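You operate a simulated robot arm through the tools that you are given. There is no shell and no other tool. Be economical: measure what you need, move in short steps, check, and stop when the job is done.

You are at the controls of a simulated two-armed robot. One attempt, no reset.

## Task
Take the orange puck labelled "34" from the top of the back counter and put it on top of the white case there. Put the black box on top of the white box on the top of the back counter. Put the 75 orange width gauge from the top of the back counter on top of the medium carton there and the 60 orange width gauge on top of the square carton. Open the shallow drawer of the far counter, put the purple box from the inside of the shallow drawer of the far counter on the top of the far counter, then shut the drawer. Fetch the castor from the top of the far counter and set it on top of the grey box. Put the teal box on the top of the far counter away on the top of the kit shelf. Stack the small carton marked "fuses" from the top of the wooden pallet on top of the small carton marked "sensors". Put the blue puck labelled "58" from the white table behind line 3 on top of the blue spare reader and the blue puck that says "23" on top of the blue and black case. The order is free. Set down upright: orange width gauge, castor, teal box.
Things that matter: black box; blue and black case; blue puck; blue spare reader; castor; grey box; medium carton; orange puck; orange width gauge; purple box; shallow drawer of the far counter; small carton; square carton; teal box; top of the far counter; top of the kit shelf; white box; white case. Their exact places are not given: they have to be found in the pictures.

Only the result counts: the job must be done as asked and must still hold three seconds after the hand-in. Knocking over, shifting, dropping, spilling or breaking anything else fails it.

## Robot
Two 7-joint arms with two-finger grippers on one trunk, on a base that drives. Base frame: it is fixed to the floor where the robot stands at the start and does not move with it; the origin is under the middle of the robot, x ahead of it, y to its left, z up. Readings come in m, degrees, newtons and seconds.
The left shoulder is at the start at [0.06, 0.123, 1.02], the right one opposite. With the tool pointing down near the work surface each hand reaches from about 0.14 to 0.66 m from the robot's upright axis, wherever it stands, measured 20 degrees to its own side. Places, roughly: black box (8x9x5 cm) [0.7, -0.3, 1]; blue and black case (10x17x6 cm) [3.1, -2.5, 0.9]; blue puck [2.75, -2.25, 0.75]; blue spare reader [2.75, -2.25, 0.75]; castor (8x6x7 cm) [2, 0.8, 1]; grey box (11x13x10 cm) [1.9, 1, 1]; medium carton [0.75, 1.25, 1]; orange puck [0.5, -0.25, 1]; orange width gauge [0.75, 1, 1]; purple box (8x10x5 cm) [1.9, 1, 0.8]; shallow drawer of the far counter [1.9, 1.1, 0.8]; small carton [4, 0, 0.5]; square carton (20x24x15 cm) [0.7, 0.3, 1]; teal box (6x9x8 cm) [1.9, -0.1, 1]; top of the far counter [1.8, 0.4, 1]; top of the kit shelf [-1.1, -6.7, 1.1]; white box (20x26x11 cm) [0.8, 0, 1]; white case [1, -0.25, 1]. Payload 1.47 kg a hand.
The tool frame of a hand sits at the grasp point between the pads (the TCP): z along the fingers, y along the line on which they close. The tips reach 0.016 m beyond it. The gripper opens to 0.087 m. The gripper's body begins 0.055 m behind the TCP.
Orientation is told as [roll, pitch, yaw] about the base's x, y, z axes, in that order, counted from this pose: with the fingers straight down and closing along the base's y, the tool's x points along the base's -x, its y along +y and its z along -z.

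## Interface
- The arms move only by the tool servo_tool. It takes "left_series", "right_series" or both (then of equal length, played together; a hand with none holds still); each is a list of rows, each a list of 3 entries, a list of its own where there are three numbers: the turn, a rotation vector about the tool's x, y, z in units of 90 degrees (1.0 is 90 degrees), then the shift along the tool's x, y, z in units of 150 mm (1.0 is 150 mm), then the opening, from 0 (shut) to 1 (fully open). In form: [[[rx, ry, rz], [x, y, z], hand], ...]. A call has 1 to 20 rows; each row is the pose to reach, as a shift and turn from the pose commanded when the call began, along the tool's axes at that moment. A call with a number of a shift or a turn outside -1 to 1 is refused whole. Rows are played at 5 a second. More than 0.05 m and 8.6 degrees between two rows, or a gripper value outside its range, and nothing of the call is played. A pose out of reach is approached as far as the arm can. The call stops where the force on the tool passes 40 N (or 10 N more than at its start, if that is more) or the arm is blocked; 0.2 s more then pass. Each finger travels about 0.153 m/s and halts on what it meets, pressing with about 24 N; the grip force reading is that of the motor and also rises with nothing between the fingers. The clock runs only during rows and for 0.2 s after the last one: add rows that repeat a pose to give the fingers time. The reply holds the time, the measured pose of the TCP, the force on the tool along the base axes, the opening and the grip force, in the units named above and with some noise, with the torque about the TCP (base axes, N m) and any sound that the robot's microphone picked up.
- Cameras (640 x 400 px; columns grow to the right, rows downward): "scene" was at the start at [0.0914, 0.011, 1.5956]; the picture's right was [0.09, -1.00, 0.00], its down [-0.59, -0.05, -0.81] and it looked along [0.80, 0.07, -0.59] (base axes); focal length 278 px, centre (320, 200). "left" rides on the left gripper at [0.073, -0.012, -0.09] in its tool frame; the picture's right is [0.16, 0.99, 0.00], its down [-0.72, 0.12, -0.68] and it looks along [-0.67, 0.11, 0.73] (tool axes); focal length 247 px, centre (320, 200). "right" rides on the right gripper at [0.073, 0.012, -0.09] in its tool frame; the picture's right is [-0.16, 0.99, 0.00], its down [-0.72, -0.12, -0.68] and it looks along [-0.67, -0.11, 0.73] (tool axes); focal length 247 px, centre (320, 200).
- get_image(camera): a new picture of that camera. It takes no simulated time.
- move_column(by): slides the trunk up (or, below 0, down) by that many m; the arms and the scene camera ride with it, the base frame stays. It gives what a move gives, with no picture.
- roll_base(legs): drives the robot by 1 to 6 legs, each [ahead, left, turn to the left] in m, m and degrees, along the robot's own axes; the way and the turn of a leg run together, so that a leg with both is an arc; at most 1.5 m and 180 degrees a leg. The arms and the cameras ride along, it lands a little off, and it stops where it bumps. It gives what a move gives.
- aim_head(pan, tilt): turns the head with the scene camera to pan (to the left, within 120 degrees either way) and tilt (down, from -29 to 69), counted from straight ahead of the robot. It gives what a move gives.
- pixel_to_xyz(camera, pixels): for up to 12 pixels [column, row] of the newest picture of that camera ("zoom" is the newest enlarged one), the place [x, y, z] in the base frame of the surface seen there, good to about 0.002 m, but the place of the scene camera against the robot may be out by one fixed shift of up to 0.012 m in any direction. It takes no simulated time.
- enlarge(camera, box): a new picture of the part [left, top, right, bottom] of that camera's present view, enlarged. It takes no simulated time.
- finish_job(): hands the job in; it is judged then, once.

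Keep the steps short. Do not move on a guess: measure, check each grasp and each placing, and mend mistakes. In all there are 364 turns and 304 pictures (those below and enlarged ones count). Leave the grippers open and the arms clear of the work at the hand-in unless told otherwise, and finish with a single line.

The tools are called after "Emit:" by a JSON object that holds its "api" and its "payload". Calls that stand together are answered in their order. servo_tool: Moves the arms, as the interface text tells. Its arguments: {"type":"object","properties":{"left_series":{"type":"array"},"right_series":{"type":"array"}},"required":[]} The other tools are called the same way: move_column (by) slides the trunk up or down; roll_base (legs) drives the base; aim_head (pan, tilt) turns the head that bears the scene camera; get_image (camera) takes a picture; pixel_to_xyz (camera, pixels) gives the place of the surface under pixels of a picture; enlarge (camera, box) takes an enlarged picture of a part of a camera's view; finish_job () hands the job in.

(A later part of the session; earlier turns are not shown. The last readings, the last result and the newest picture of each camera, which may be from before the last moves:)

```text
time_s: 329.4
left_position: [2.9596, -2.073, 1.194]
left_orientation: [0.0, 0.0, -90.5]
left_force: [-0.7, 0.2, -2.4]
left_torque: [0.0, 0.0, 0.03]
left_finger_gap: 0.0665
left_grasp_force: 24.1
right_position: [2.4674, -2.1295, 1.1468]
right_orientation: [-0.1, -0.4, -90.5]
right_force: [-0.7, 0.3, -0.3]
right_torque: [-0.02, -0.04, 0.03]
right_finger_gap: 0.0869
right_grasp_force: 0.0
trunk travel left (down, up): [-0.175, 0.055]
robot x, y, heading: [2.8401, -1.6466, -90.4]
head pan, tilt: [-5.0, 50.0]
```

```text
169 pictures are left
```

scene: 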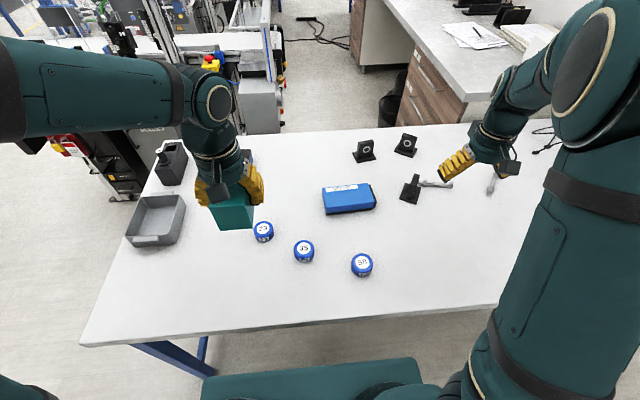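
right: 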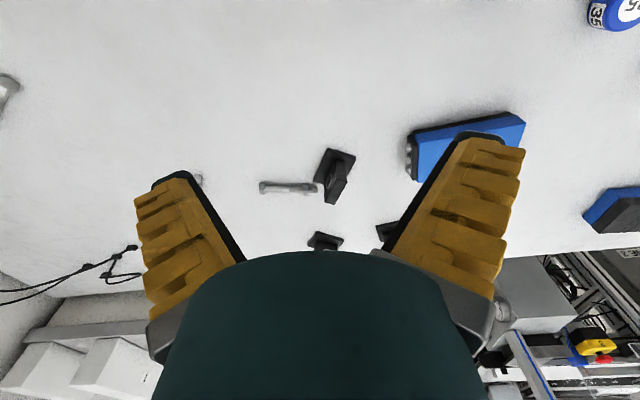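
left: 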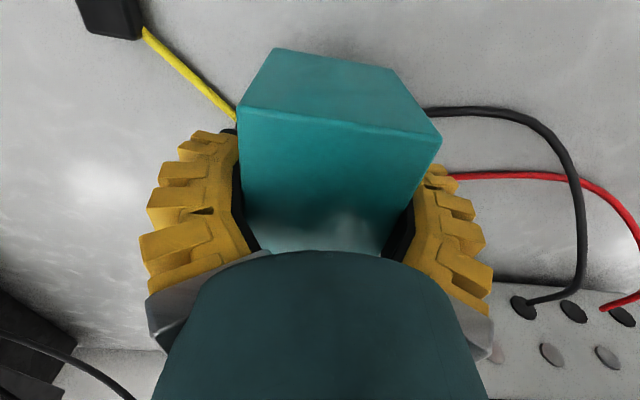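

I'll move the right hand above puck 58 (at yaw -90, tool x is +Y and tool y is +X).

Emit:
{"api": "servo_tool", "payload": {"right_series": [[[0, 0, 0], [0.15, 0.2, 0], 1], [[0, 0, 0], [0.3, 0.4, 0], 1], [[0, 0, 0], [0.45, 0.6, 0], 1], [[0, 0, 0], [0.6, 0.8, 0.05], 1], [[0, 0, 0], [0.73, 0.98, 0.15], 1]]}}

Emit:
{"api": "servo_tool", "payload": {"right_series": [[[0, 0, 0], [0, 0.2, 0.15], 1], [[0, 0, 0], [0, 0.4, 0.35], 1], [[0, 0, 0], [0, 0.4, 0.55], 1]]}}

Emit:
{"api": "get_image", "payload": {"camera": "right"}}

```text
time_s: 330.6
left_position: [2.9599, -2.0731, 1.1931]
left_orientation: [0.0, 0.0, -90.6]
left_force: [0.3, -0.1, -2.6]
left_torque: [0.03, 0.03, 0.02]
left_finger_gap: 0.0663
left_grasp_force: 24.0
right_position: [2.6173, -2.021, 1.1236]
right_orientation: [0.0, -0.3, -90.5]
right_force: [-0.2, 0.0, 0.7]
right_torque: [0.01, 0.0, 0.02]
right_finger_gap: 0.0871
right_grasp_force: 0.1
trunk travel left (down, up): [-0.175, 0.055]
robot x, y, heading: [2.8383, -1.6431, -90.4]
head pan, tilt: [-5.0, 50.0]
```

```text
time_s: 331.4
left_position: [2.959, -2.0735, 1.1934]
left_orientation: [0.0, 0.1, -90.6]
left_force: [0.3, 0.0, -2.5]
left_torque: [0.02, -0.02, -0.02]
left_finger_gap: 0.0662
left_grasp_force: 24.1
right_position: [2.6754, -2.0234, 1.041]
right_orientation: [0.0, -0.2, -90.5]
right_force: [-0.6, 0.4, 0.8]
right_torque: [0.02, 0.01, -0.06]
right_finger_gap: 0.0869
right_grasp_force: 0.1
trunk travel left (down, up): [-0.175, 0.055]
robot x, y, heading: [2.8435, -1.6475, -90.6]
head pan, tilt: [-5.0, 50.0]
```

```text
168 pictures are left
```

right: 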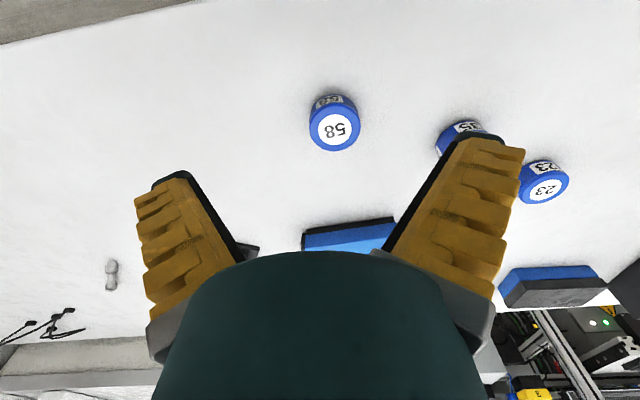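

Emit:
{"api": "pixel_to_xyz", "payload": {"camera": "right", "pixels": [[312, 130], [358, 126], [333, 108], [335, 147], [334, 128], [332, 98], [325, 170], [310, 245], [395, 225], [350, 235]]}}

```text
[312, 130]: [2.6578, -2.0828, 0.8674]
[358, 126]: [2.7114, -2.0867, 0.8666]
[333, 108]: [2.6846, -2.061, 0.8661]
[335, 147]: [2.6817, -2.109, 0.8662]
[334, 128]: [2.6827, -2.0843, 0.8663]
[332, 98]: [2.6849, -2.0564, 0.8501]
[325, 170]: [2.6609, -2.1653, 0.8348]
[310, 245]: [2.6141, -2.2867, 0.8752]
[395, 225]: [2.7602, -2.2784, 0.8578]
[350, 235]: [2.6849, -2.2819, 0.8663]
```

Puck 58: centre (2.684,-2.085), top 0.8665. I'll descend, grip and lift.

Emit:
{"api": "servo_tool", "payload": {"right_series": [[[0, 0, 0], [-0.2, 0.03, 0.2], 1], [[0, 0, 0], [-0.41, 0.057, 0.4], 1], [[0, 0, 0], [-0.41, 0.057, 0.7], 1], [[0, 0, 0], [-0.41, 0.057, 0.95], 1]]}}

Emit:
{"api": "servo_tool", "payload": {"right_series": [[[0, 0, 0], [0, 0, 0.17], 1], [[0, 0, 0], [0, 0, 0.31], 1], [[0, 0, 0], [0, 0, 0.31], 0.5], [[0, 0, 0], [0, 0, 0.31], 0], [[0, 0, 0], [0, 0, 0.31], 0], [[0, 0, 0], [0, 0, 0.27], 0], [[0, 0, 0], [0, 0, 0.2], 0], [[0, 0, 0], [0, 0, 0.1], 0]]}}

Emit:
{"api": "get_image", "payload": {"camera": "right"}}

```text
time_s: 332.4
left_position: [2.9597, -2.0741, 1.1937]
left_orientation: [-0.1, 0.0, -90.5]
left_force: [1.4, 0.0, -1.7]
left_torque: [-0.01, 0.02, -0.01]
left_finger_gap: 0.0664
left_grasp_force: 24.4
right_position: [2.6829, -2.0857, 0.8983]
right_orientation: [0.0, -0.2, -90.6]
right_force: [-0.4, -0.2, 0.1]
right_torque: [-0.02, -0.06, 0.02]
right_finger_gap: 0.0871
right_grasp_force: 0.1
trunk travel left (down, up): [-0.175, 0.055]
robot x, y, heading: [2.8402, -1.6456, -90.5]
head pan, tilt: [-5.0, 50.0]
```

```text
time_s: 334.2
left_position: [2.9597, -2.072, 1.1942]
left_orientation: [-0.1, 0.0, -90.5]
left_force: [0.1, -0.1, -1.3]
left_torque: [0.0, 0.03, -0.01]
left_finger_gap: 0.0662
left_grasp_force: 24.0
right_position: [2.6842, -2.0846, 0.8844]
right_orientation: [-0.1, -0.2, -90.6]
right_force: [-0.8, 0.3, -0.6]
right_torque: [0.02, -0.02, 0.01]
right_finger_gap: 0.0588
right_grasp_force: 24.7
trunk travel left (down, up): [-0.175, 0.055]
robot x, y, heading: [2.8404, -1.6499, -90.5]
head pan, tilt: [-5.0, 50.0]
```

```text
167 pictures are left
```

right: 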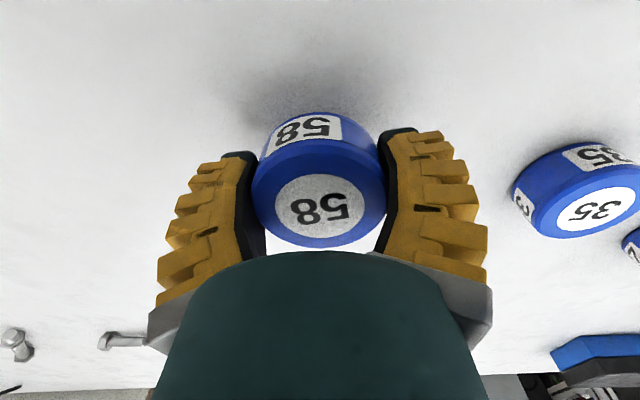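

Held. I'll raise it and measure the reader.

Emit:
{"api": "servo_tool", "payload": {"right_series": [[[0, 0, 0], [0, 0, -0.2], 0], [[0, 0, 0], [-0.1, 0, -0.4], 0], [[0, 0, 0], [-0.25, 0, -0.55], 0], [[0, 0, 0], [-0.45, 0, -0.6], 0]]}}

Emit:
{"api": "get_image", "payload": {"camera": "right"}}

Emit:
{"api": "enlarge", "payload": {"camera": "scene", "box": [280, 150, 440, 260]}}

```text
time_s: 335.2
left_position: [2.958, -2.0747, 1.1938]
left_orientation: [0.1, 0.0, -90.6]
left_force: [-1.0, -0.1, -1.9]
left_torque: [0.01, -0.01, -0.02]
left_finger_gap: 0.0662
left_grasp_force: 23.6
right_position: [2.6825, -2.1527, 0.9745]
right_orientation: [-0.2, -0.2, -90.5]
right_force: [-0.4, -0.7, -0.8]
right_torque: [0.03, -0.03, -0.01]
right_finger_gap: 0.0589
right_grasp_force: 24.0
trunk travel left (down, up): [-0.175, 0.055]
robot x, y, heading: [2.8444, -1.6463, -90.3]
head pan, tilt: [-5.0, 50.0]
```

```text
166 pictures are left
```

right: 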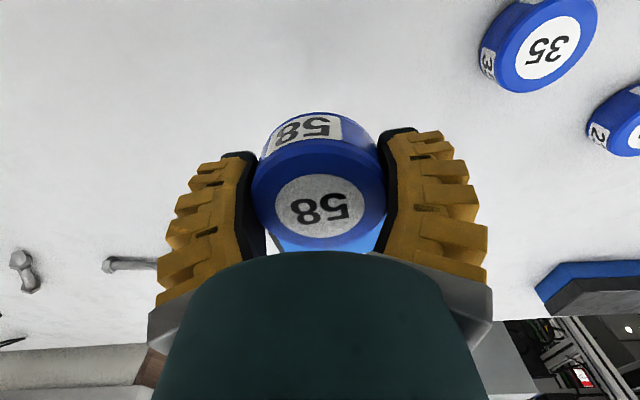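

```text
3.64 times, centred on (360, 205) of scene
```

zoom: 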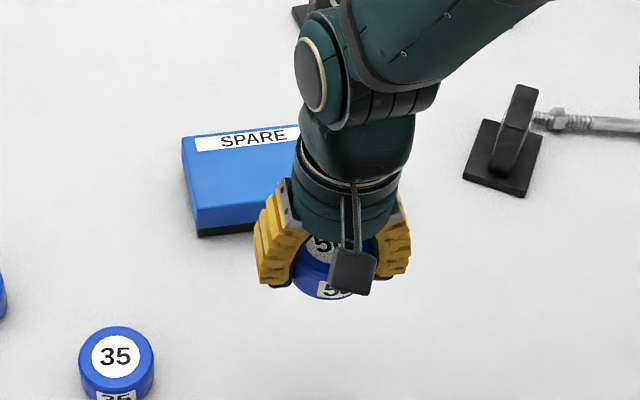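

Emit:
{"api": "pixel_to_xyz", "payload": {"camera": "zoom", "pixels": [[186, 142], [200, 208], [295, 130], [240, 180], [265, 195], [200, 225], [280, 150]]}}

```text
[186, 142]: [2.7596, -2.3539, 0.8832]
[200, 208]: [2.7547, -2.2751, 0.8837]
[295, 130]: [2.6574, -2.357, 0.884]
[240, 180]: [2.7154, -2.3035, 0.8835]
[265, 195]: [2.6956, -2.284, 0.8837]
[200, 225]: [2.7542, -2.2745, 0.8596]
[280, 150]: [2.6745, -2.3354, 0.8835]
```

The reader top spans y≈-2.28 to -2.36 around x≈2.683. To be in reach I'll move the base 0.06 ahead.

Emit:
{"api": "roll_base", "payload": {"legs": [[0.06, -0.05, 0.5]]}}

```text
time_s: 336.3
left_position: [2.9142, -2.1327, 1.1949]
left_orientation: [-0.1, 0.0, -90.0]
left_force: [0.8, -0.1, -1.5]
left_torque: [0.03, -0.02, 0.0]
left_finger_gap: 0.0664
left_grasp_force: 23.8
right_position: [2.6379, -2.2124, 0.9738]
right_orientation: [0.0, -0.1, -90.0]
right_force: [-1.3, -0.5, -0.8]
right_torque: [0.04, -0.04, 0.0]
right_finger_gap: 0.0592
right_grasp_force: 24.1
trunk travel left (down, up): [-0.175, 0.055]
robot x, y, heading: [2.795, -1.708, -89.9]
head pan, tilt: [-5.0, 50.0]
```

Emit:
{"api": "servo_tool", "payload": {"right_series": [[[0, 0, 0], [-0.15, 0.07, 0], 0], [[0, 0, 0], [-0.35, 0.15, 0], 0], [[0, 0, 0], [-0.55, 0.23, 0], 0], [[0, 0, 0], [-0.73, 0.307, 0], 0], [[0, 0, 0], [-0.73, 0.307, 0], 0]]}}

Emit:
{"api": "get_image", "payload": {"camera": "right"}}

Emit:
{"api": "enlarge", "payload": {"camera": "scene", "box": [260, 130, 420, 240]}}

```text
time_s: 337.5
left_position: [2.9142, -2.1317, 1.1942]
left_orientation: [0.1, 0.0, -90.1]
left_force: [0.8, 0.9, -1.5]
left_torque: [0.02, 0.01, -0.02]
left_finger_gap: 0.066
left_grasp_force: 23.8
right_position: [2.6844, -2.3222, 0.9758]
right_orientation: [0.0, -0.3, -90.0]
right_force: [-0.2, 0.0, -1.2]
right_torque: [-0.02, -0.01, 0.0]
right_finger_gap: 0.0589
right_grasp_force: 24.1
trunk travel left (down, up): [-0.175, 0.055]
robot x, y, heading: [2.7958, -1.7092, -89.6]
head pan, tilt: [-5.0, 50.0]
```

```text
164 pictures are left
```

right: 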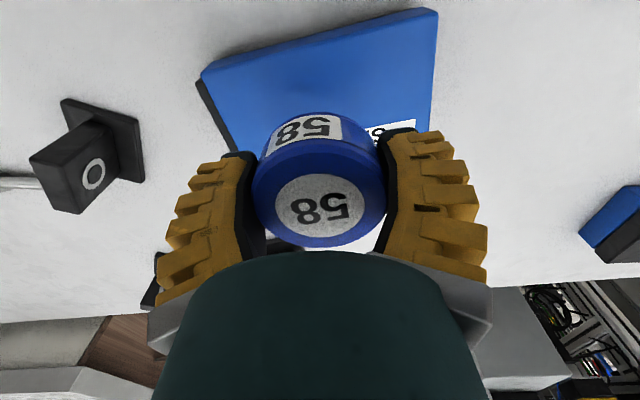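

```text
3.64 times, centred on (340, 185) of scene
```

zoom: 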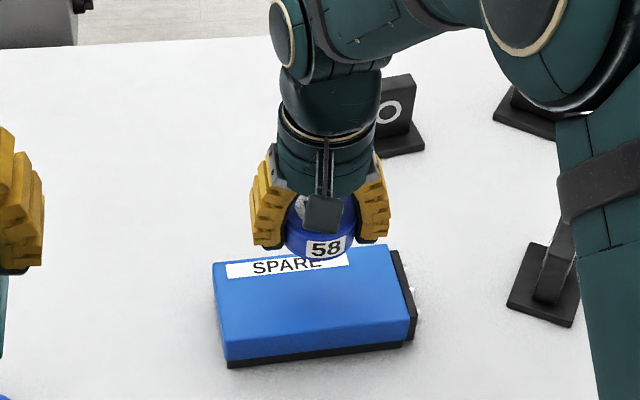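

Emit:
{"api": "pixel_to_xyz", "payload": {"camera": "right", "pixels": [[210, 72], [432, 15], [300, 60], [415, 100], [235, 125], [428, 110], [400, 125]]}}

```text
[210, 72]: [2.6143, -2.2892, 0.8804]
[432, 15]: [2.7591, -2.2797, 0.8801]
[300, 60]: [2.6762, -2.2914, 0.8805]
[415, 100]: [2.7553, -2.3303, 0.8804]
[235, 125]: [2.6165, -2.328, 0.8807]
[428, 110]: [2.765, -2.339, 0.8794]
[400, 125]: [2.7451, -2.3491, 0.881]
```

The puck is centred over the reader (top 0.8805). I'll lower to TCP≈0.898.

Emit:
{"api": "servo_tool", "payload": {"right_series": [[[0, 0, 0], [0, 0, 0.15], 0], [[0, 0, 0], [0, 0, 0.3], 0], [[0, 0, 0], [0, 0, 0.43], 0], [[0, 0, 0], [0, 0, 0.5], 0], [[0, 0, 0], [0, 0, 0.515], 0], [[0, 0, 0], [0, 0, 0.525], 0]]}}

```text
time_s: 338.9
left_position: [2.9144, -2.13, 1.1948]
left_orientation: [0.1, -0.1, -90.0]
left_force: [0.0, -0.5, -1.5]
left_torque: [-0.02, 0.0, 0.04]
left_finger_gap: 0.066
left_grasp_force: 24.2
right_position: [2.6848, -2.3229, 0.8983]
right_orientation: [-0.1, -0.5, -89.9]
right_force: [-0.7, -0.4, 15.7]
right_torque: [0.35, 0.1, 0.04]
right_finger_gap: 0.059
right_grasp_force: 24.1
trunk travel left (down, up): [-0.175, 0.055]
robot x, y, heading: [2.7891, -1.7046, -89.8]
head pan, tilt: [-5.0, 50.0]
```

Emit:
{"api": "servo_tool", "payload": {"right_series": [[[0, 0, 0], [0, 0, -0.01], 0.2], [[0, 0, 0], [0, 0, -0.01], 0.9], [[0, 0, 0], [0, 0, -0.01], 1], [[0, 0, 0], [0, 0, -0.12], 1], [[0, 0, 0], [0, 0, -0.4], 1], [[0, 0, 0], [0.15, 0, -0.65], 1], [[0, 0, 0], [0.4, 0, -0.8], 1]]}}

Emit:
{"api": "get_image", "payload": {"camera": "right"}}

Emit:
{"api": "get_image", "payload": {"camera": "scene"}}

```text
time_s: 340.5
left_position: [2.914, -2.1303, 1.1938]
left_orientation: [0.0, 0.0, -89.9]
left_force: [0.8, 0.1, -1.8]
left_torque: [-0.02, 0.02, -0.01]
left_finger_gap: 0.0662
left_grasp_force: 24.4
right_position: [2.6829, -2.2623, 1.0153]
right_orientation: [0.1, -0.3, -89.9]
right_force: [0.0, 1.2, -1.3]
right_torque: [-0.02, 0.01, -0.02]
right_finger_gap: 0.087
right_grasp_force: 0.1
trunk travel left (down, up): [-0.175, 0.055]
robot x, y, heading: [2.7946, -1.708, -89.8]
head pan, tilt: [-5.0, 50.0]
```

```text
162 pictures are left
```

right: 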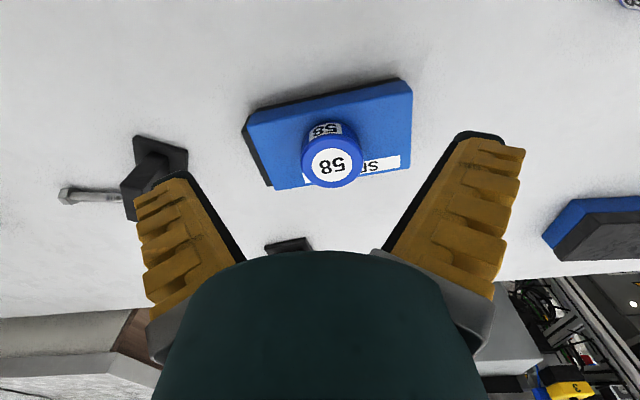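

```text
161 pictures are left
```

scene: 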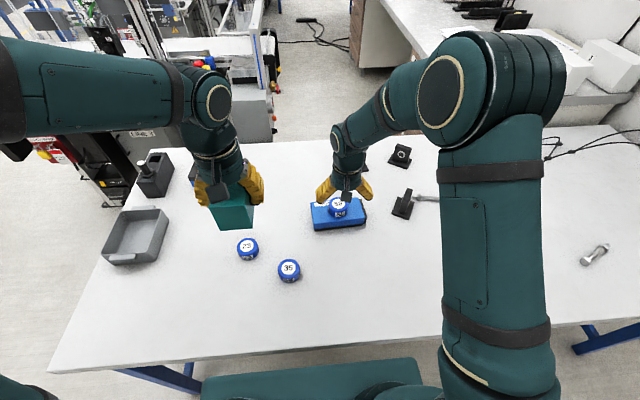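

Emit:
{"api": "pixel_to_xyz", "payload": {"camera": "right", "pixels": [[290, 184], [400, 163], [390, 120], [333, 163], [333, 182], [300, 112], [275, 186]]}}

```text
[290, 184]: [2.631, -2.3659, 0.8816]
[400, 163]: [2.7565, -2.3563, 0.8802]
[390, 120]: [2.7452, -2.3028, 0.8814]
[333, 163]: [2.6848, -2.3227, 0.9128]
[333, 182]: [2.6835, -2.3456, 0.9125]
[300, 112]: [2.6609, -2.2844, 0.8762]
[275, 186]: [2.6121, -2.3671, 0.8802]
```

Puck 58 sits on the reader. Next puck 23: I'll shift the base left 0.28 m.

Emit:
{"api": "roll_base", "payload": {"legs": [[-0.02, 0.28, 0]]}}

Emit:
{"api": "get_image", "payload": {"camera": "right"}}

Emit:
{"api": "get_image", "payload": {"camera": "scene"}}

```text
time_s: 343.6
left_position: [3.1951, -2.1116, 1.1934]
left_orientation: [0.0, 0.0, -89.9]
left_force: [-0.7, 0.7, -2.1]
left_torque: [0.0, 0.0, -0.03]
left_finger_gap: 0.0663
left_grasp_force: 24.3
right_position: [2.9641, -2.2429, 1.0165]
right_orientation: [-0.1, -0.2, -89.9]
right_force: [0.7, 0.3, -0.7]
right_torque: [-0.03, 0.02, -0.02]
right_finger_gap: 0.087
right_grasp_force: 0.1
trunk travel left (down, up): [-0.175, 0.055]
robot x, y, heading: [3.0699, -1.6866, -89.8]
head pan, tilt: [-5.0, 50.0]
```

```text
160 pictures are left
```

right: 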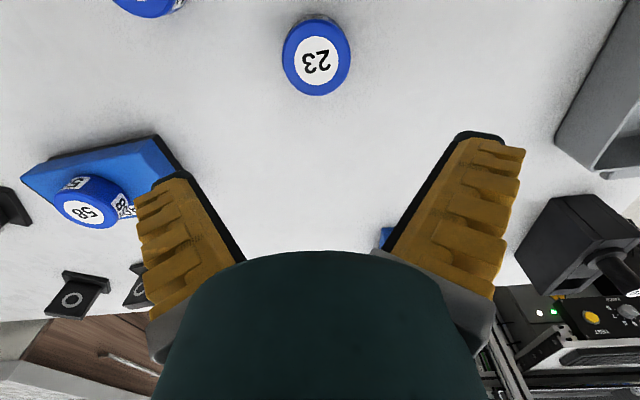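

```text
159 pictures are left
```

scene: 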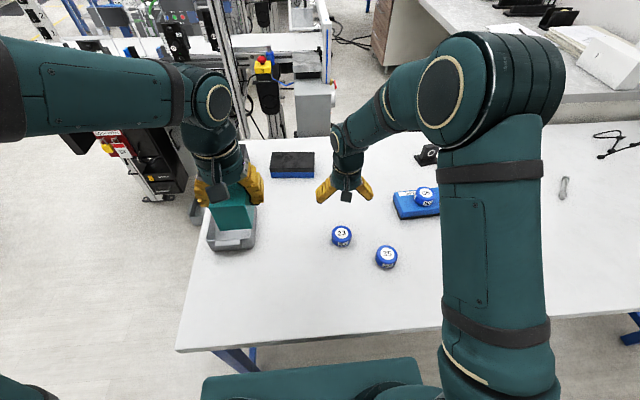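

Emit:
{"api": "pixel_to_xyz", "payload": {"camera": "right", "pixels": [[284, 60], [350, 58], [317, 35], [317, 93], [317, 62]]}}

Emit:
{"api": "pixel_to_xyz", "payload": {"camera": "scene", "pixels": [[272, 154], [313, 154], [271, 172], [315, 172], [292, 162], [245, 140], [205, 240], [180, 348], [250, 215], [140, 200], [190, 200], [275, 140]]}}

```text
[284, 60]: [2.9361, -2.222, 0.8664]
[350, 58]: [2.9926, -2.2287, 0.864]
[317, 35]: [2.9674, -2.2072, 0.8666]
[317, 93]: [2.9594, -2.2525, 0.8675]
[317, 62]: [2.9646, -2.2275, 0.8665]
```

```text
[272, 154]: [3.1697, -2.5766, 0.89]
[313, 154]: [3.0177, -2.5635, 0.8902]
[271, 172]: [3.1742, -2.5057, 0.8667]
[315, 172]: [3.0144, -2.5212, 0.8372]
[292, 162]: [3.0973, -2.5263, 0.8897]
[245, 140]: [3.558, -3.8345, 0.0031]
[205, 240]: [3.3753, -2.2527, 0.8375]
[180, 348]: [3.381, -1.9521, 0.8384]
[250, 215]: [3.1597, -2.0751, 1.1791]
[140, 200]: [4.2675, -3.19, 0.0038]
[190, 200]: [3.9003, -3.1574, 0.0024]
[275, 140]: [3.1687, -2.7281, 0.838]
```

Puck 23: centre (2.965,-2.228). I'll descend and grip.

Emit:
{"api": "servo_tool", "payload": {"right_series": [[[0, 0, 0], [0.1, 0.006, 0.2], 1], [[0, 0, 0], [0.1, 0.006, 0.5], 1], [[0, 0, 0], [0.1, 0.006, 0.75], 1], [[0, 0, 0], [0.1, 0.006, 0.9], 1]]}}

Emit:
{"api": "get_image", "payload": {"camera": "right"}}

```text
time_s: 344.6
left_position: [3.194, -2.112, 1.1941]
left_orientation: [0.1, 0.0, -89.9]
left_force: [-0.5, 0.3, -1.4]
left_torque: [0.0, 0.05, 0.01]
left_finger_gap: 0.0661
left_grasp_force: 24.1
right_position: [2.9633, -2.2284, 0.8799]
right_orientation: [0.0, -0.2, -89.9]
right_force: [0.5, -0.5, -0.1]
right_torque: [0.02, 0.01, -0.03]
right_finger_gap: 0.0871
right_grasp_force: 0.0
trunk travel left (down, up): [-0.175, 0.055]
robot x, y, heading: [3.0733, -1.6854, -89.8]
head pan, tilt: [-5.0, 50.0]
```

```text
158 pictures are left
```

right: 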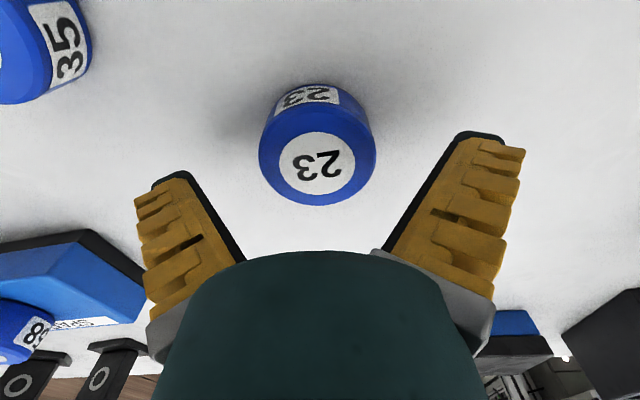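

Emit:
{"api": "servo_tool", "payload": {"right_series": [[[0, 0, 0], [0, 0, 0.1], 1], [[0, 0, 0], [0, 0, 0.187], 1], [[0, 0, 0], [0, 0, 0.187], 0.5], [[0, 0, 0], [0, 0, 0.187], 0], [[0, 0, 0], [0, 0, 0.187], 0], [[0, 0, 0], [0, 0, 0.14], 0], [[0, 0, 0], [0, 0, 0.05], 0], [[0, 0, 0], [0, 0, -0.1], 0], [[0, 0, 0], [0, 0, -0.3], 0], [[0, 0, 0], [0, 0, -0.5], 0], [[0, 0, 0], [0, 0, -0.7], 0], [[0, 0, 0], [0, 0, -0.9], 0], [[0, 0, 0], [0, 0, -1], 0]]}}

Emit:
{"api": "servo_tool", "payload": {"right_series": [[[0, 0, 0], [0, 0, -0.2], 0], [[0, 0, 0], [0.15, 0, -0.45], 0], [[0, 0, 0], [0.35, 0, -0.6], 0], [[0, 0, 0], [0.6, 0, -0.6], 0]]}}

Emit:
{"api": "get_image", "payload": {"camera": "right"}}

Emit:
{"api": "aim_head", "payload": {"pan": 40, "tilt": 30}}

Emit:
{"api": "get_image", "payload": {"camera": "scene"}}

```text
time_s: 347.4
left_position: [3.1948, -2.1099, 1.1941]
left_orientation: [0.0, 0.0, -89.9]
left_force: [-0.4, -0.9, -0.9]
left_torque: [0.0, 0.0, -0.01]
left_finger_gap: 0.0659
left_grasp_force: 24.0
right_position: [2.9647, -2.2271, 1.0298]
right_orientation: [-0.1, -0.2, -89.9]
right_force: [-0.3, 0.1, -1.4]
right_torque: [-0.01, 0.02, -0.01]
right_finger_gap: 0.0588
right_grasp_force: 24.0
trunk travel left (down, up): [-0.175, 0.055]
robot x, y, heading: [3.0705, -1.6837, -89.7]
head pan, tilt: [-5.0, 50.0]
```

```text
time_s: 348.4
left_position: [3.1949, -2.1104, 1.1937]
left_orientation: [0.0, 0.0, -89.9]
left_force: [-0.4, -0.2, -0.9]
left_torque: [0.0, 0.01, 0.02]
left_finger_gap: 0.0662
left_grasp_force: 24.2
right_position: [2.9628, -2.1378, 1.1197]
right_orientation: [0.0, -0.4, -89.9]
right_force: [0.1, 0.2, -1.2]
right_torque: [-0.03, -0.01, -0.03]
right_finger_gap: 0.0588
right_grasp_force: 24.0
trunk travel left (down, up): [-0.175, 0.055]
robot x, y, heading: [3.0715, -1.6877, -89.7]
head pan, tilt: [-5.0, 50.0]
```

```text
157 pictures are left
```

right: 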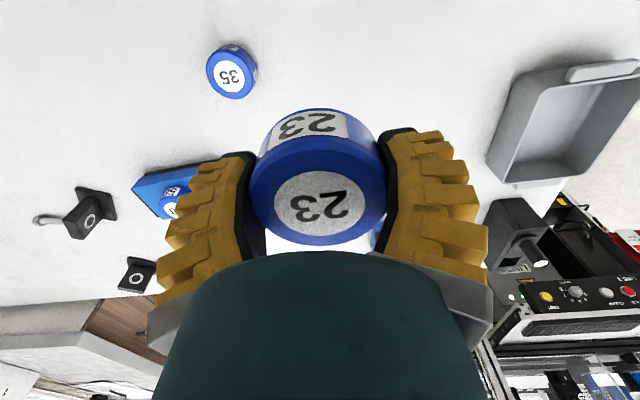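

```text
time_s: 349.5
left_position: [3.1945, -2.1119, 1.1943]
left_orientation: [0.1, -0.1, -90.0]
left_force: [-0.1, -1.1, -2.0]
left_torque: [-0.01, 0.01, 0.0]
left_finger_gap: 0.0659
left_grasp_force: 24.2
right_position: [2.963, -2.1384, 1.1185]
right_orientation: [0.1, -0.2, -89.9]
right_force: [0.2, -0.1, -1.3]
right_torque: [0.0, 0.0, 0.02]
right_finger_gap: 0.059
right_grasp_force: 24.3
trunk travel left (down, up): [-0.175, 0.055]
robot x, y, heading: [3.0729, -1.6849, -90.0]
head pan, tilt: [40.0, 30.0]
```

```text
156 pictures are left
```

scene: 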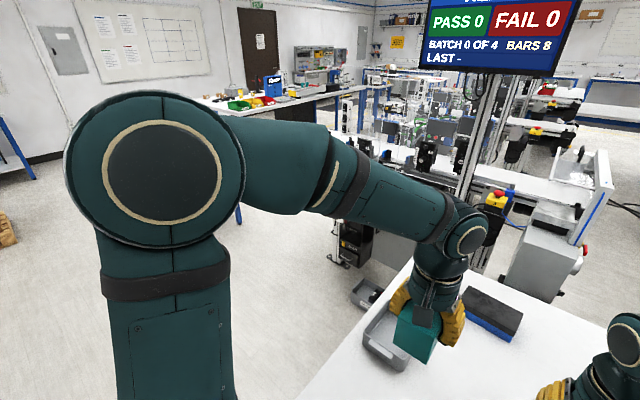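

Emit:
{"api": "pixel_to_xyz", "payload": {"camera": "scene", "pixels": [[345, 262], [350, 225], [475, 130], [380, 150], [495, 30], [400, 140], [280, 260], [330, 265], [520, 270], [370, 160]]}}

```text
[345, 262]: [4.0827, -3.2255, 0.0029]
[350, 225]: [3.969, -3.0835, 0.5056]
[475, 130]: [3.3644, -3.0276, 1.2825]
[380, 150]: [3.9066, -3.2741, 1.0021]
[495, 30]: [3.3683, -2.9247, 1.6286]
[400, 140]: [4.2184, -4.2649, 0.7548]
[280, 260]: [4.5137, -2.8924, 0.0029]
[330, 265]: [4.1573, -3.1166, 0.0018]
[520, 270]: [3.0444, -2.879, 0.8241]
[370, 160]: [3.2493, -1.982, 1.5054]
```

Puck 23 is held. I'll go around the table's left end and stand diagonally (heading about 225°) at roughly (3.66,-2.27) to reach the case.

Emit:
{"api": "roll_base", "payload": {"legs": [[-0.1, 0, 0], [0, 0.66, 0], [0, 0, -45]]}}

Emit:
{"api": "aim_head", "payload": {"pan": 0, "tilt": 40}}

Emit:
{"api": "get_image", "payload": {"camera": "scene"}}

```text
time_s: 358.5
left_position: [3.5186, -1.9709, 1.1937]
left_orientation: [0.0, 0.0, -134.9]
left_force: [0.5, 0.6, -2.2]
left_torque: [0.02, 0.0, 0.0]
left_finger_gap: 0.0655
left_grasp_force: 24.2
right_position: [3.3352, -1.8258, 1.1198]
right_orientation: [0.1, -0.2, -134.8]
right_force: [-0.3, 0.5, -0.9]
right_torque: [0.0, 0.03, 0.02]
right_finger_gap: 0.0587
right_grasp_force: 24.0
trunk travel left (down, up): [-0.175, 0.055]
robot x, y, heading: [3.734, -1.5831, -134.9]
head pan, tilt: [40.0, 30.0]
```

```text
time_s: 359.6
left_position: [3.5192, -1.9714, 1.1933]
left_orientation: [0.0, 0.0, -134.9]
left_force: [0.8, 0.5, -2.7]
left_torque: [0.0, -0.01, 0.02]
left_finger_gap: 0.0658
left_grasp_force: 23.7
right_position: [3.335, -1.8261, 1.1202]
right_orientation: [0.0, -0.3, -134.9]
right_force: [0.1, 0.4, -0.2]
right_torque: [0.04, -0.01, 0.0]
right_finger_gap: 0.0585
right_grasp_force: 23.5
trunk travel left (down, up): [-0.175, 0.055]
robot x, y, heading: [3.7313, -1.5843, -134.9]
head pan, tilt: [0.0, 40.0]
```

```text
155 pictures are left
```

scene: 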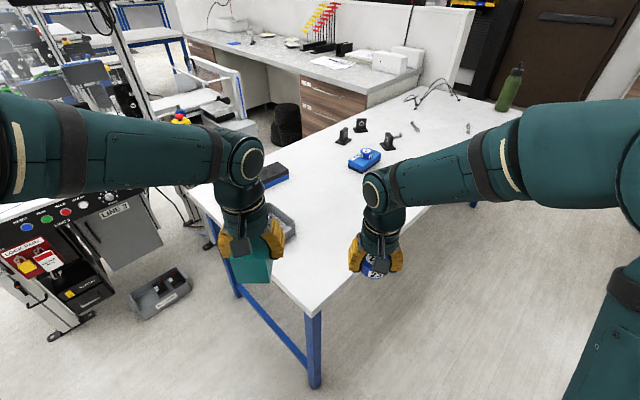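

Emit:
{"api": "pixel_to_xyz", "payload": {"camera": "scene", "pixels": [[145, 318], [192, 288], [130, 295], [60, 335], [90, 320], [150, 240], [130, 195], [315, 385], [213, 245], [165, 260]]}}

```text
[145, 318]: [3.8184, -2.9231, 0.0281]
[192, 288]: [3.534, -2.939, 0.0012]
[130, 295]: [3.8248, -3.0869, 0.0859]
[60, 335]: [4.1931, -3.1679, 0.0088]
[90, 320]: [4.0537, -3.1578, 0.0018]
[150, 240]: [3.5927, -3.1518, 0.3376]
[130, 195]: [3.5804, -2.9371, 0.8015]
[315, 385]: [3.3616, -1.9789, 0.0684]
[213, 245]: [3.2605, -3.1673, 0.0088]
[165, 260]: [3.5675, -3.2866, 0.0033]
```

The bin on the floor (y<-2.92) stays clear. I'll go left 0.43 then ahead 0.53.

Emit:
{"api": "roll_base", "payload": {"legs": [[0, 0.43, 0], [0.53, 0, 0]]}}

Emit:
{"api": "aim_head", "payload": {"pan": -10, "tilt": 45}}

Emit:
{"api": "get_image", "payload": {"camera": "scene"}}

Emit:
{"api": "get_image", "payload": {"camera": "right"}}

```text
time_s: 366.6
left_position: [3.453, -2.6512, 1.1937]
left_orientation: [0.0, 0.0, -135.0]
left_force: [0.0, -0.5, -2.7]
left_torque: [0.03, -0.02, 0.0]
left_finger_gap: 0.0659
left_grasp_force: 24.5
right_position: [3.2715, -2.5075, 1.1187]
right_orientation: [0.0, -0.1, -135.1]
right_force: [0.2, -0.4, -0.8]
right_torque: [0.02, -0.01, -0.01]
right_finger_gap: 0.0586
right_grasp_force: 23.8
trunk travel left (down, up): [-0.175, 0.055]
robot x, y, heading: [3.6688, -2.2661, -135.0]
head pan, tilt: [0.0, 40.0]
```

```text
time_s: 367.4
left_position: [3.4543, -2.6531, 1.1939]
left_orientation: [0.0, 0.1, -135.1]
left_force: [0.9, 0.5, -1.5]
left_torque: [0.0, 0.02, -0.02]
left_finger_gap: 0.0655
left_grasp_force: 23.6
right_position: [3.2718, -2.5055, 1.1194]
right_orientation: [0.0, -0.3, -135.0]
right_force: [0.8, -0.6, -1.2]
right_torque: [0.01, -0.01, -0.02]
right_finger_gap: 0.0585
right_grasp_force: 24.4
trunk travel left (down, up): [-0.175, 0.055]
robot x, y, heading: [3.6703, -2.2664, -134.9]
head pan, tilt: [-10.0, 45.0]
```

```text
154 pictures are left
```

scene: 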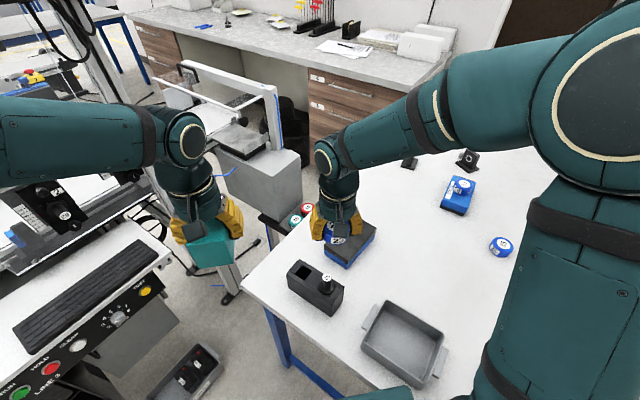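

```text
153 pictures are left
```

right: 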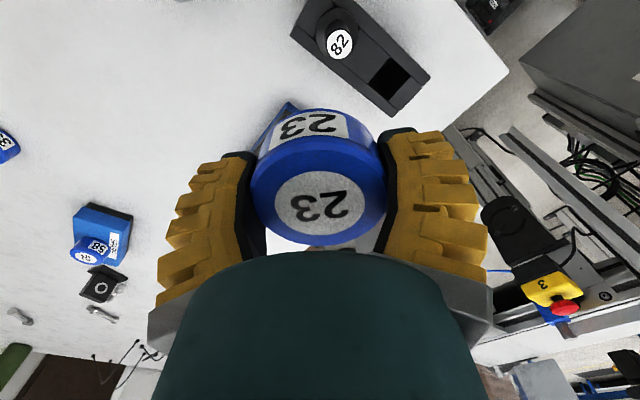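

Emit:
{"api": "enlarge", "payload": {"camera": "scene", "box": [270, 190, 420, 310]}}

```text
3.33 times, centred on (345, 250) of scene
```

zoom: 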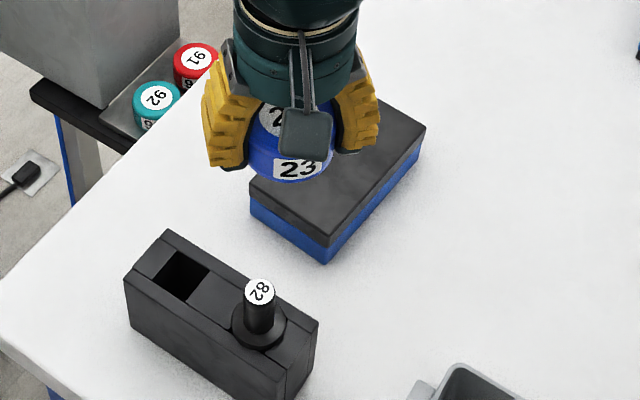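

Emit:
{"api": "pixel_to_xyz", "payload": {"camera": "zoom", "pixels": [[253, 188], [326, 245], [422, 128], [380, 103], [340, 200], [256, 310], [170, 235]]}}

```text
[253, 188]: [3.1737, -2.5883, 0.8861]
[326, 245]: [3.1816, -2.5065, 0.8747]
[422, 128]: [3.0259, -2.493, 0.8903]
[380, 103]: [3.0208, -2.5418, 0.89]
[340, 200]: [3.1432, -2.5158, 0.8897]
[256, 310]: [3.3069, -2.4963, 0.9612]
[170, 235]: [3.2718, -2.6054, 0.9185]
```

Case top centre is about (3.10,-2.54). I'll move the puck to TCP (3.115,-2.54); at yaw -135, tool x is (0.71,0.71) and tool y is (0.71,-0.71).

Emit:
{"api": "servo_tool", "payload": {"right_series": [[[0, 0, 0], [-0.15, -0.1, 0], 0], [[0, 0, 0], [-0.35, -0.22, 0], 0], [[0, 0, 0], [-0.55, -0.35, 0.05], 0], [[0, 0, 0], [-0.75, -0.48, 0.15], 0], [[0, 0, 0], [-0.9, -0.577, 0.3], 0], [[0, 0, 0], [-0.903, -0.577, 0.5], 0], [[0, 0, 0], [-0.903, -0.577, 0.7], 0], [[0, 0, 0], [-0.903, -0.577, 0.9], 0]]}}

Emit:
{"api": "get_image", "payload": {"camera": "right"}}

Emit:
{"api": "enlarge", "payload": {"camera": "scene", "box": [270, 170, 420, 290]}}

```text
time_s: 369.2
left_position: [3.4538, -2.6514, 1.1936]
left_orientation: [0.0, 0.0, -135.0]
left_force: [-0.5, 0.9, -1.5]
left_torque: [0.07, -0.01, 0.01]
left_finger_gap: 0.0654
left_grasp_force: 24.1
right_position: [3.1136, -2.5414, 0.984]
right_orientation: [0.0, -0.3, -135.2]
right_force: [1.0, 0.4, -0.7]
right_torque: [0.0, 0.0, 0.02]
right_finger_gap: 0.0587
right_grasp_force: 24.6
trunk travel left (down, up): [-0.175, 0.055]
robot x, y, heading: [3.6723, -2.2636, -135.0]
head pan, tilt: [-10.0, 45.0]
```

```text
151 pictures are left
```

right: 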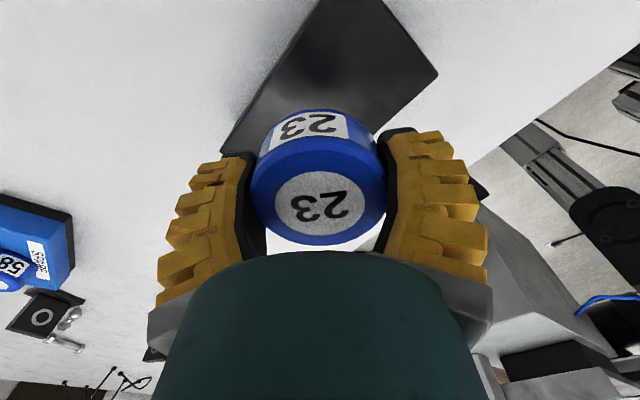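

```text
3.33 times, centred on (345, 230) of scene
```

zoom: 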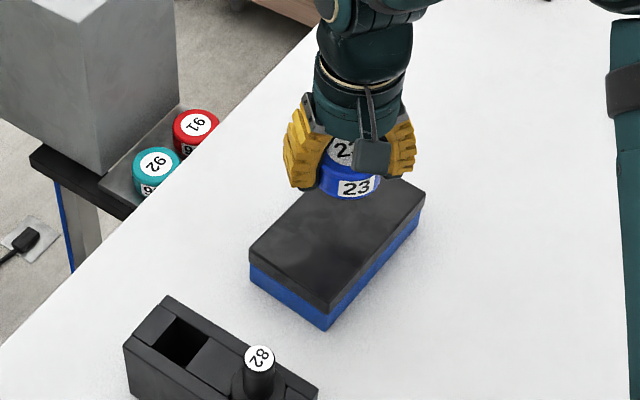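

Emit:
{"api": "pixel_to_xyz", "payload": {"camera": "right", "pixels": [[433, 75], [228, 145], [320, 40], [400, 110], [270, 75], [390, 10]]}}

Emit:
{"api": "pixel_to_xyz", "payload": {"camera": "zoom", "pixels": [[252, 255], [326, 310], [422, 198], [300, 230]]}}

```text
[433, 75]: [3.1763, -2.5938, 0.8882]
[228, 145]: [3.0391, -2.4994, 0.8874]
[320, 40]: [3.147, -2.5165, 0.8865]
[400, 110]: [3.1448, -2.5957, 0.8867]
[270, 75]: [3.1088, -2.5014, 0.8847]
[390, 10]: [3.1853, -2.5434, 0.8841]
```

```text
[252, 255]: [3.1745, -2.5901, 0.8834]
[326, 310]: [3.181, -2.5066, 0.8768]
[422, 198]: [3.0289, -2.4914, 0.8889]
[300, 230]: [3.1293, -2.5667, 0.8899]
```

Case top 0.887, y from -2.50 to -2.596. I'll nudge 6 mm and lower to TCP≈0.905.

Emit:
{"api": "servo_tool", "payload": {"right_series": [[[0, 0, 0], [-0.027, 0.027, 0.15], 0], [[0, 0, 0], [-0.027, 0.027, 0.3], 0], [[0, 0, 0], [-0.027, 0.027, 0.44], 0], [[0, 0, 0], [-0.027, 0.027, 0.51], 0], [[0, 0, 0], [-0.027, 0.027, 0.525], 0], [[0, 0, 0], [-0.027, 0.027, 0.535], 0]]}}

```text
time_s: 370.6
left_position: [3.4526, -2.6524, 1.1943]
left_orientation: [-0.1, 0.0, -135.1]
left_force: [-0.3, -0.6, -1.0]
left_torque: [-0.03, -0.03, 0.0]
left_finger_gap: 0.0657
left_grasp_force: 23.7
right_position: [3.1136, -2.5472, 0.906]
right_orientation: [0.0, -0.4, -135.1]
right_force: [-0.6, 0.4, -0.8]
right_torque: [-0.01, 0.03, -0.01]
right_finger_gap: 0.0582
right_grasp_force: 23.9
trunk travel left (down, up): [-0.175, 0.055]
robot x, y, heading: [3.6658, -2.2668, -134.9]
head pan, tilt: [-10.0, 45.0]
```

No contact yet. I'll lower in 1.5 mm steps.

Emit:
{"api": "servo_tool", "payload": {"right_series": [[[0, 0, 0], [0, 0, 0.01], 0], [[0, 0, 0], [0, 0, 0.02], 0]]}}

```text
time_s: 371.2
left_position: [3.4546, -2.6506, 1.1941]
left_orientation: [0.0, -0.1, -135.1]
left_force: [-0.6, 0.4, -1.4]
left_torque: [0.02, 0.01, -0.02]
left_finger_gap: 0.0656
left_grasp_force: 24.4
right_position: [3.1131, -2.5473, 0.904]
right_orientation: [0.0, -0.5, -135.2]
right_force: [0.1, 1.4, 18.2]
right_torque: [0.06, 0.0, -0.01]
right_finger_gap: 0.0588
right_grasp_force: 24.3
trunk travel left (down, up): [-0.175, 0.055]
robot x, y, heading: [3.6712, -2.2659, -135.1]
head pan, tilt: [-10.0, 45.0]
```

Emit:
{"api": "servo_tool", "payload": {"right_series": [[[0, 0, 0], [0, 0, -0.01], 0.2], [[0, 0, 0], [0, 0, -0.01], 0.9], [[0, 0, 0], [0, 0, -0.01], 1], [[0, 0, 0], [0, 0, -0.12], 1], [[0, 0, 0], [0, 0, -0.4], 1], [[0, 0, 0], [0.15, 0, -0.65], 1], [[0, 0, 0], [0.4, 0, -0.8], 1]]}}

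Emit:
{"api": "get_image", "payload": {"camera": "right"}}

Emit:
{"api": "get_image", "payload": {"camera": "left"}}

```text
time_s: 372.8
left_position: [3.4542, -2.6511, 1.1945]
left_orientation: [0.1, 0.0, -135.0]
left_force: [0.1, 0.5, -1.4]
left_torque: [-0.01, -0.01, 0.03]
left_finger_gap: 0.0654
left_grasp_force: 24.0
right_position: [3.1569, -2.5038, 1.0233]
right_orientation: [-0.2, -0.4, -135.1]
right_force: [0.1, 0.3, 0.5]
right_torque: [0.0, 0.05, 0.01]
right_finger_gap: 0.0868
right_grasp_force: 0.0
trunk travel left (down, up): [-0.175, 0.055]
robot x, y, heading: [3.6703, -2.2629, -134.9]
head pan, tilt: [-10.0, 45.0]
```

```text
149 pictures are left
```

right: 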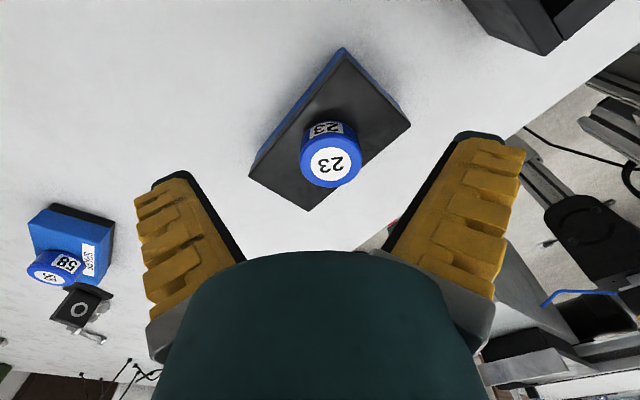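

```text
148 pictures are left
```

left: 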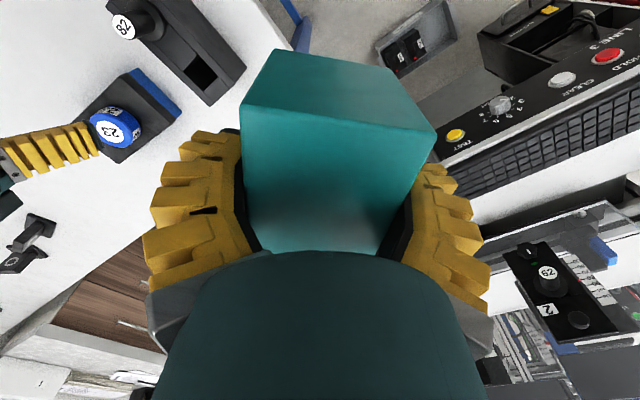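

Puck 23 is on the case. Teal is still held upright. I'll tuck the right hand and drive out toward the corridor to the kit shelf.

Emit:
{"api": "servo_tool", "payload": {"right_series": [[[0, 0, 0], [0.2, 0, -0.2], 1], [[0, 0, 0], [0.4, 0, -0.4], 1], [[0, 0, 0], [0.6, -0.1, -0.6], 1], [[0, 0, 0], [0.8, -0.3, -0.8], 1]]}}

Emit:
{"api": "roll_base", "payload": {"legs": [[-0.53, 0, 0], [0, -0.6, 0], [0, 0, -45], [0, -0.15, 0], [1.5, 0, 0], [1.5, 0, 0]]}}

Emit:
{"api": "aim_head", "payload": {"pan": 60, "tilt": 15}}

Emit:
{"api": "get_image", "payload": {"camera": "scene"}}

```text
refused: row 4 steps farther than a row can; nothing moved
```

```text
time_s: 398.7
left_position: [0.2206, -1.4506, 1.1933]
left_orientation: [0.0, 0.0, 179.9]
left_force: [-0.1, -0.2, -1.7]
left_torque: [-0.03, 0.0, -0.05]
left_finger_gap: 0.065
left_grasp_force: 23.8
right_position: [0.1166, -1.1358, 1.022]
right_orientation: [0.0, -0.2, 179.8]
right_force: [0.5, -1.0, -0.8]
right_torque: [0.0, -0.02, 0.0]
right_finger_gap: 0.087
right_grasp_force: 0.0
trunk travel left (down, up): [-0.175, 0.055]
robot x, y, heading: [0.6483, -1.3281, 180.1]
head pan, tilt: [-10.0, 45.0]
```

```text
time_s: 400.1
left_position: [0.2225, -1.4503, 1.1926]
left_orientation: [-0.1, 0.0, 179.9]
left_force: [0.2, 0.7, -1.7]
left_torque: [0.01, 0.0, 0.01]
left_finger_gap: 0.0648
left_grasp_force: 23.9
right_position: [0.1152, -1.1354, 1.0216]
right_orientation: [0.0, -0.2, 179.9]
right_force: [0.3, 0.5, 0.5]
right_torque: [-0.01, 0.01, 0.02]
right_finger_gap: 0.0868
right_grasp_force: 0.0
trunk travel left (down, up): [-0.175, 0.055]
robot x, y, heading: [0.649, -1.3301, 179.4]
head pan, tilt: [60.0, 15.0]
```

```text
147 pictures are left
```

scene: 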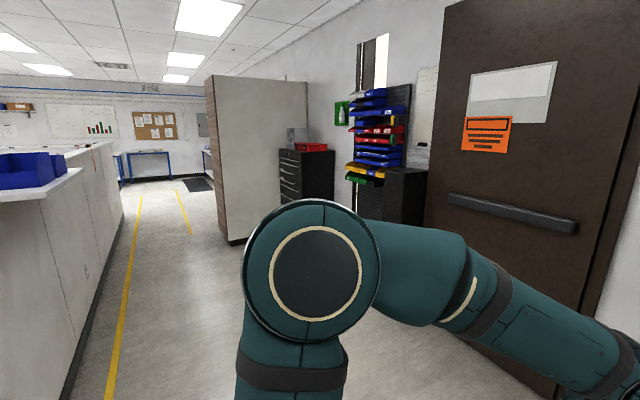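

The tuck was refused but the drive went well. I'll measure the corridor ahead.

Emit:
{"api": "pixel_to_xyz", "payload": {"camera": "scene", "pixels": [[80, 370], [120, 240], [230, 242], [305, 180], [190, 232], [110, 380], [150, 175], [200, 185], [165, 180], [420, 210]]}}

```text
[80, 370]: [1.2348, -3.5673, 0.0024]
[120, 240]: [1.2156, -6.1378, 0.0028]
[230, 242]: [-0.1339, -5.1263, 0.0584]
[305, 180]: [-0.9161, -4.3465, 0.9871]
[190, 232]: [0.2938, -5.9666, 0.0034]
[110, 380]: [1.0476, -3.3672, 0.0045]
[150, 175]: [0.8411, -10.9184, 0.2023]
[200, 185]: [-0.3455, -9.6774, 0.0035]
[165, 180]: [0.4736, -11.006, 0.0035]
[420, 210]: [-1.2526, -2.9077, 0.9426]
```

I'll tuck the right hand, turn left to face -Y, and drive down the corridor to y≈-5.5.

Emit:
{"api": "servo_tool", "payload": {"right_series": [[[0, 0, 0], [0.2, 0, -0.2], 1], [[0, 0, 0], [0.4, 0, -0.4], 1], [[0, 0, 0], [0.6, 0, -0.6], 1], [[0, 0, 0], [0.7, 0, -0.8], 1]]}}

Emit:
{"api": "roll_base", "payload": {"legs": [[0.1, 0, 0], [0, 0, 90], [1.5, 0, 0], [1.5, 0, 0], [1.2, 0, 0]]}}

Emit:
{"api": "aim_head", "payload": {"pan": -45, "tilt": 15}}

Emit:
{"api": "get_image", "payload": {"camera": "scene"}}

```text
time_s: 401.1
left_position: [0.222, -1.4506, 1.1942]
left_orientation: [0.0, 0.0, 179.9]
left_force: [0.8, 0.5, -1.2]
left_torque: [-0.03, 0.04, -0.02]
left_finger_gap: 0.0648
left_grasp_force: 24.0
right_position: [0.2223, -1.1363, 1.1411]
right_orientation: [0.0, -0.2, 179.8]
right_force: [-0.2, 0.1, 0.1]
right_torque: [-0.03, -0.02, -0.01]
right_finger_gap: 0.087
right_grasp_force: 0.2
trunk travel left (down, up): [-0.175, 0.055]
robot x, y, heading: [0.6526, -1.3307, 179.7]
head pan, tilt: [60.0, 15.0]
```

```text
time_s: 425.7
left_position: [0.6979, -5.9393, 1.1934]
left_orientation: [0.1, 0.0, -89.9]
left_force: [-0.4, -0.3, -1.5]
left_torque: [0.0, 0.01, -0.02]
left_finger_gap: 0.0643
left_grasp_force: 24.5
right_position: [0.3862, -5.9411, 1.1405]
right_orientation: [0.0, -0.3, -89.8]
right_force: [-0.5, -0.1, -0.7]
right_torque: [0.01, 0.0, 0.0]
right_finger_gap: 0.0871
right_grasp_force: 0.0
trunk travel left (down, up): [-0.175, 0.055]
robot x, y, heading: [0.5757, -5.51, -89.9]
head pan, tilt: [60.0, 15.0]
```

```text
time_s: 427.6
left_position: [0.698, -5.9387, 1.1943]
left_orientation: [0.1, 0.0, -89.8]
left_force: [0.4, 0.4, -2.2]
left_torque: [-0.01, -0.03, 0.01]
left_finger_gap: 0.0642
left_grasp_force: 24.3
right_position: [0.3846, -5.9406, 1.1418]
right_orientation: [0.0, -0.2, -89.8]
right_force: [0.4, 0.4, -0.1]
right_torque: [0.02, 0.01, 0.0]
right_finger_gap: 0.0871
right_grasp_force: 0.0
trunk travel left (down, up): [-0.175, 0.055]
robot x, y, heading: [0.5745, -5.514, -89.6]
head pan, tilt: [-45.0, 15.0]
```

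```text
146 pictures are left
```

scene: 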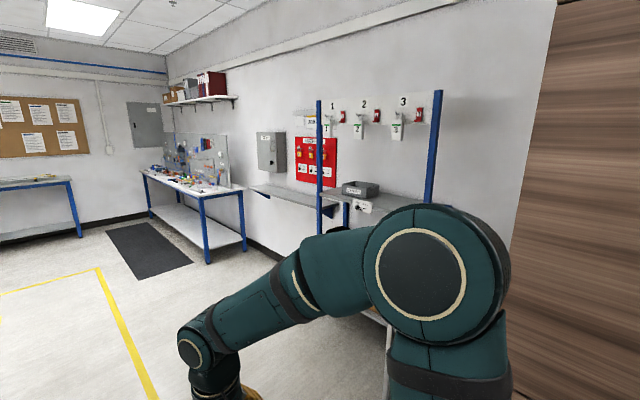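

Emit:
{"api": "enlarge", "payload": {"camera": "scene", "box": [240, 80, 450, 230]}}

Emit:
{"api": "pixel_to_xyz", "payload": {"camera": "scene", "pixels": [[300, 198], [362, 190], [365, 205], [340, 193], [320, 215], [430, 160], [325, 110], [230, 100], [385, 200], [270, 190]]}}

```text
2.67 times, centred on (345, 155) of scene
```

zoom: 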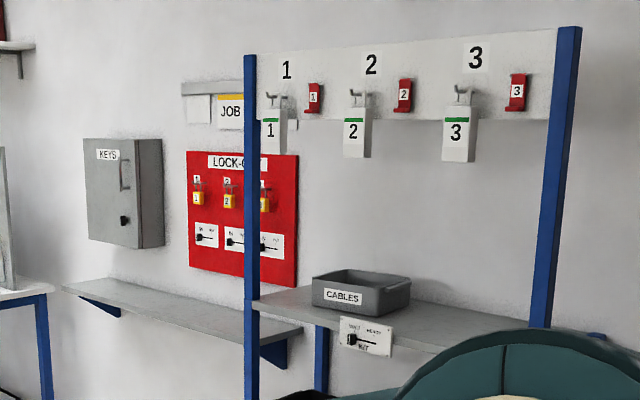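

```text
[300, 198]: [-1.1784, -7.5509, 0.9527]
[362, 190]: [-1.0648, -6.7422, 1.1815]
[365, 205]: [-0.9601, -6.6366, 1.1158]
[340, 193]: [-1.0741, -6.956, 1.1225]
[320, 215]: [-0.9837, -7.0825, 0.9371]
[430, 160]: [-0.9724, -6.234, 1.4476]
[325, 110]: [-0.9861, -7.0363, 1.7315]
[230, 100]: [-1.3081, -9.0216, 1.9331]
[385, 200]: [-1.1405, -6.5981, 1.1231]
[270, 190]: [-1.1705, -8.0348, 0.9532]
```

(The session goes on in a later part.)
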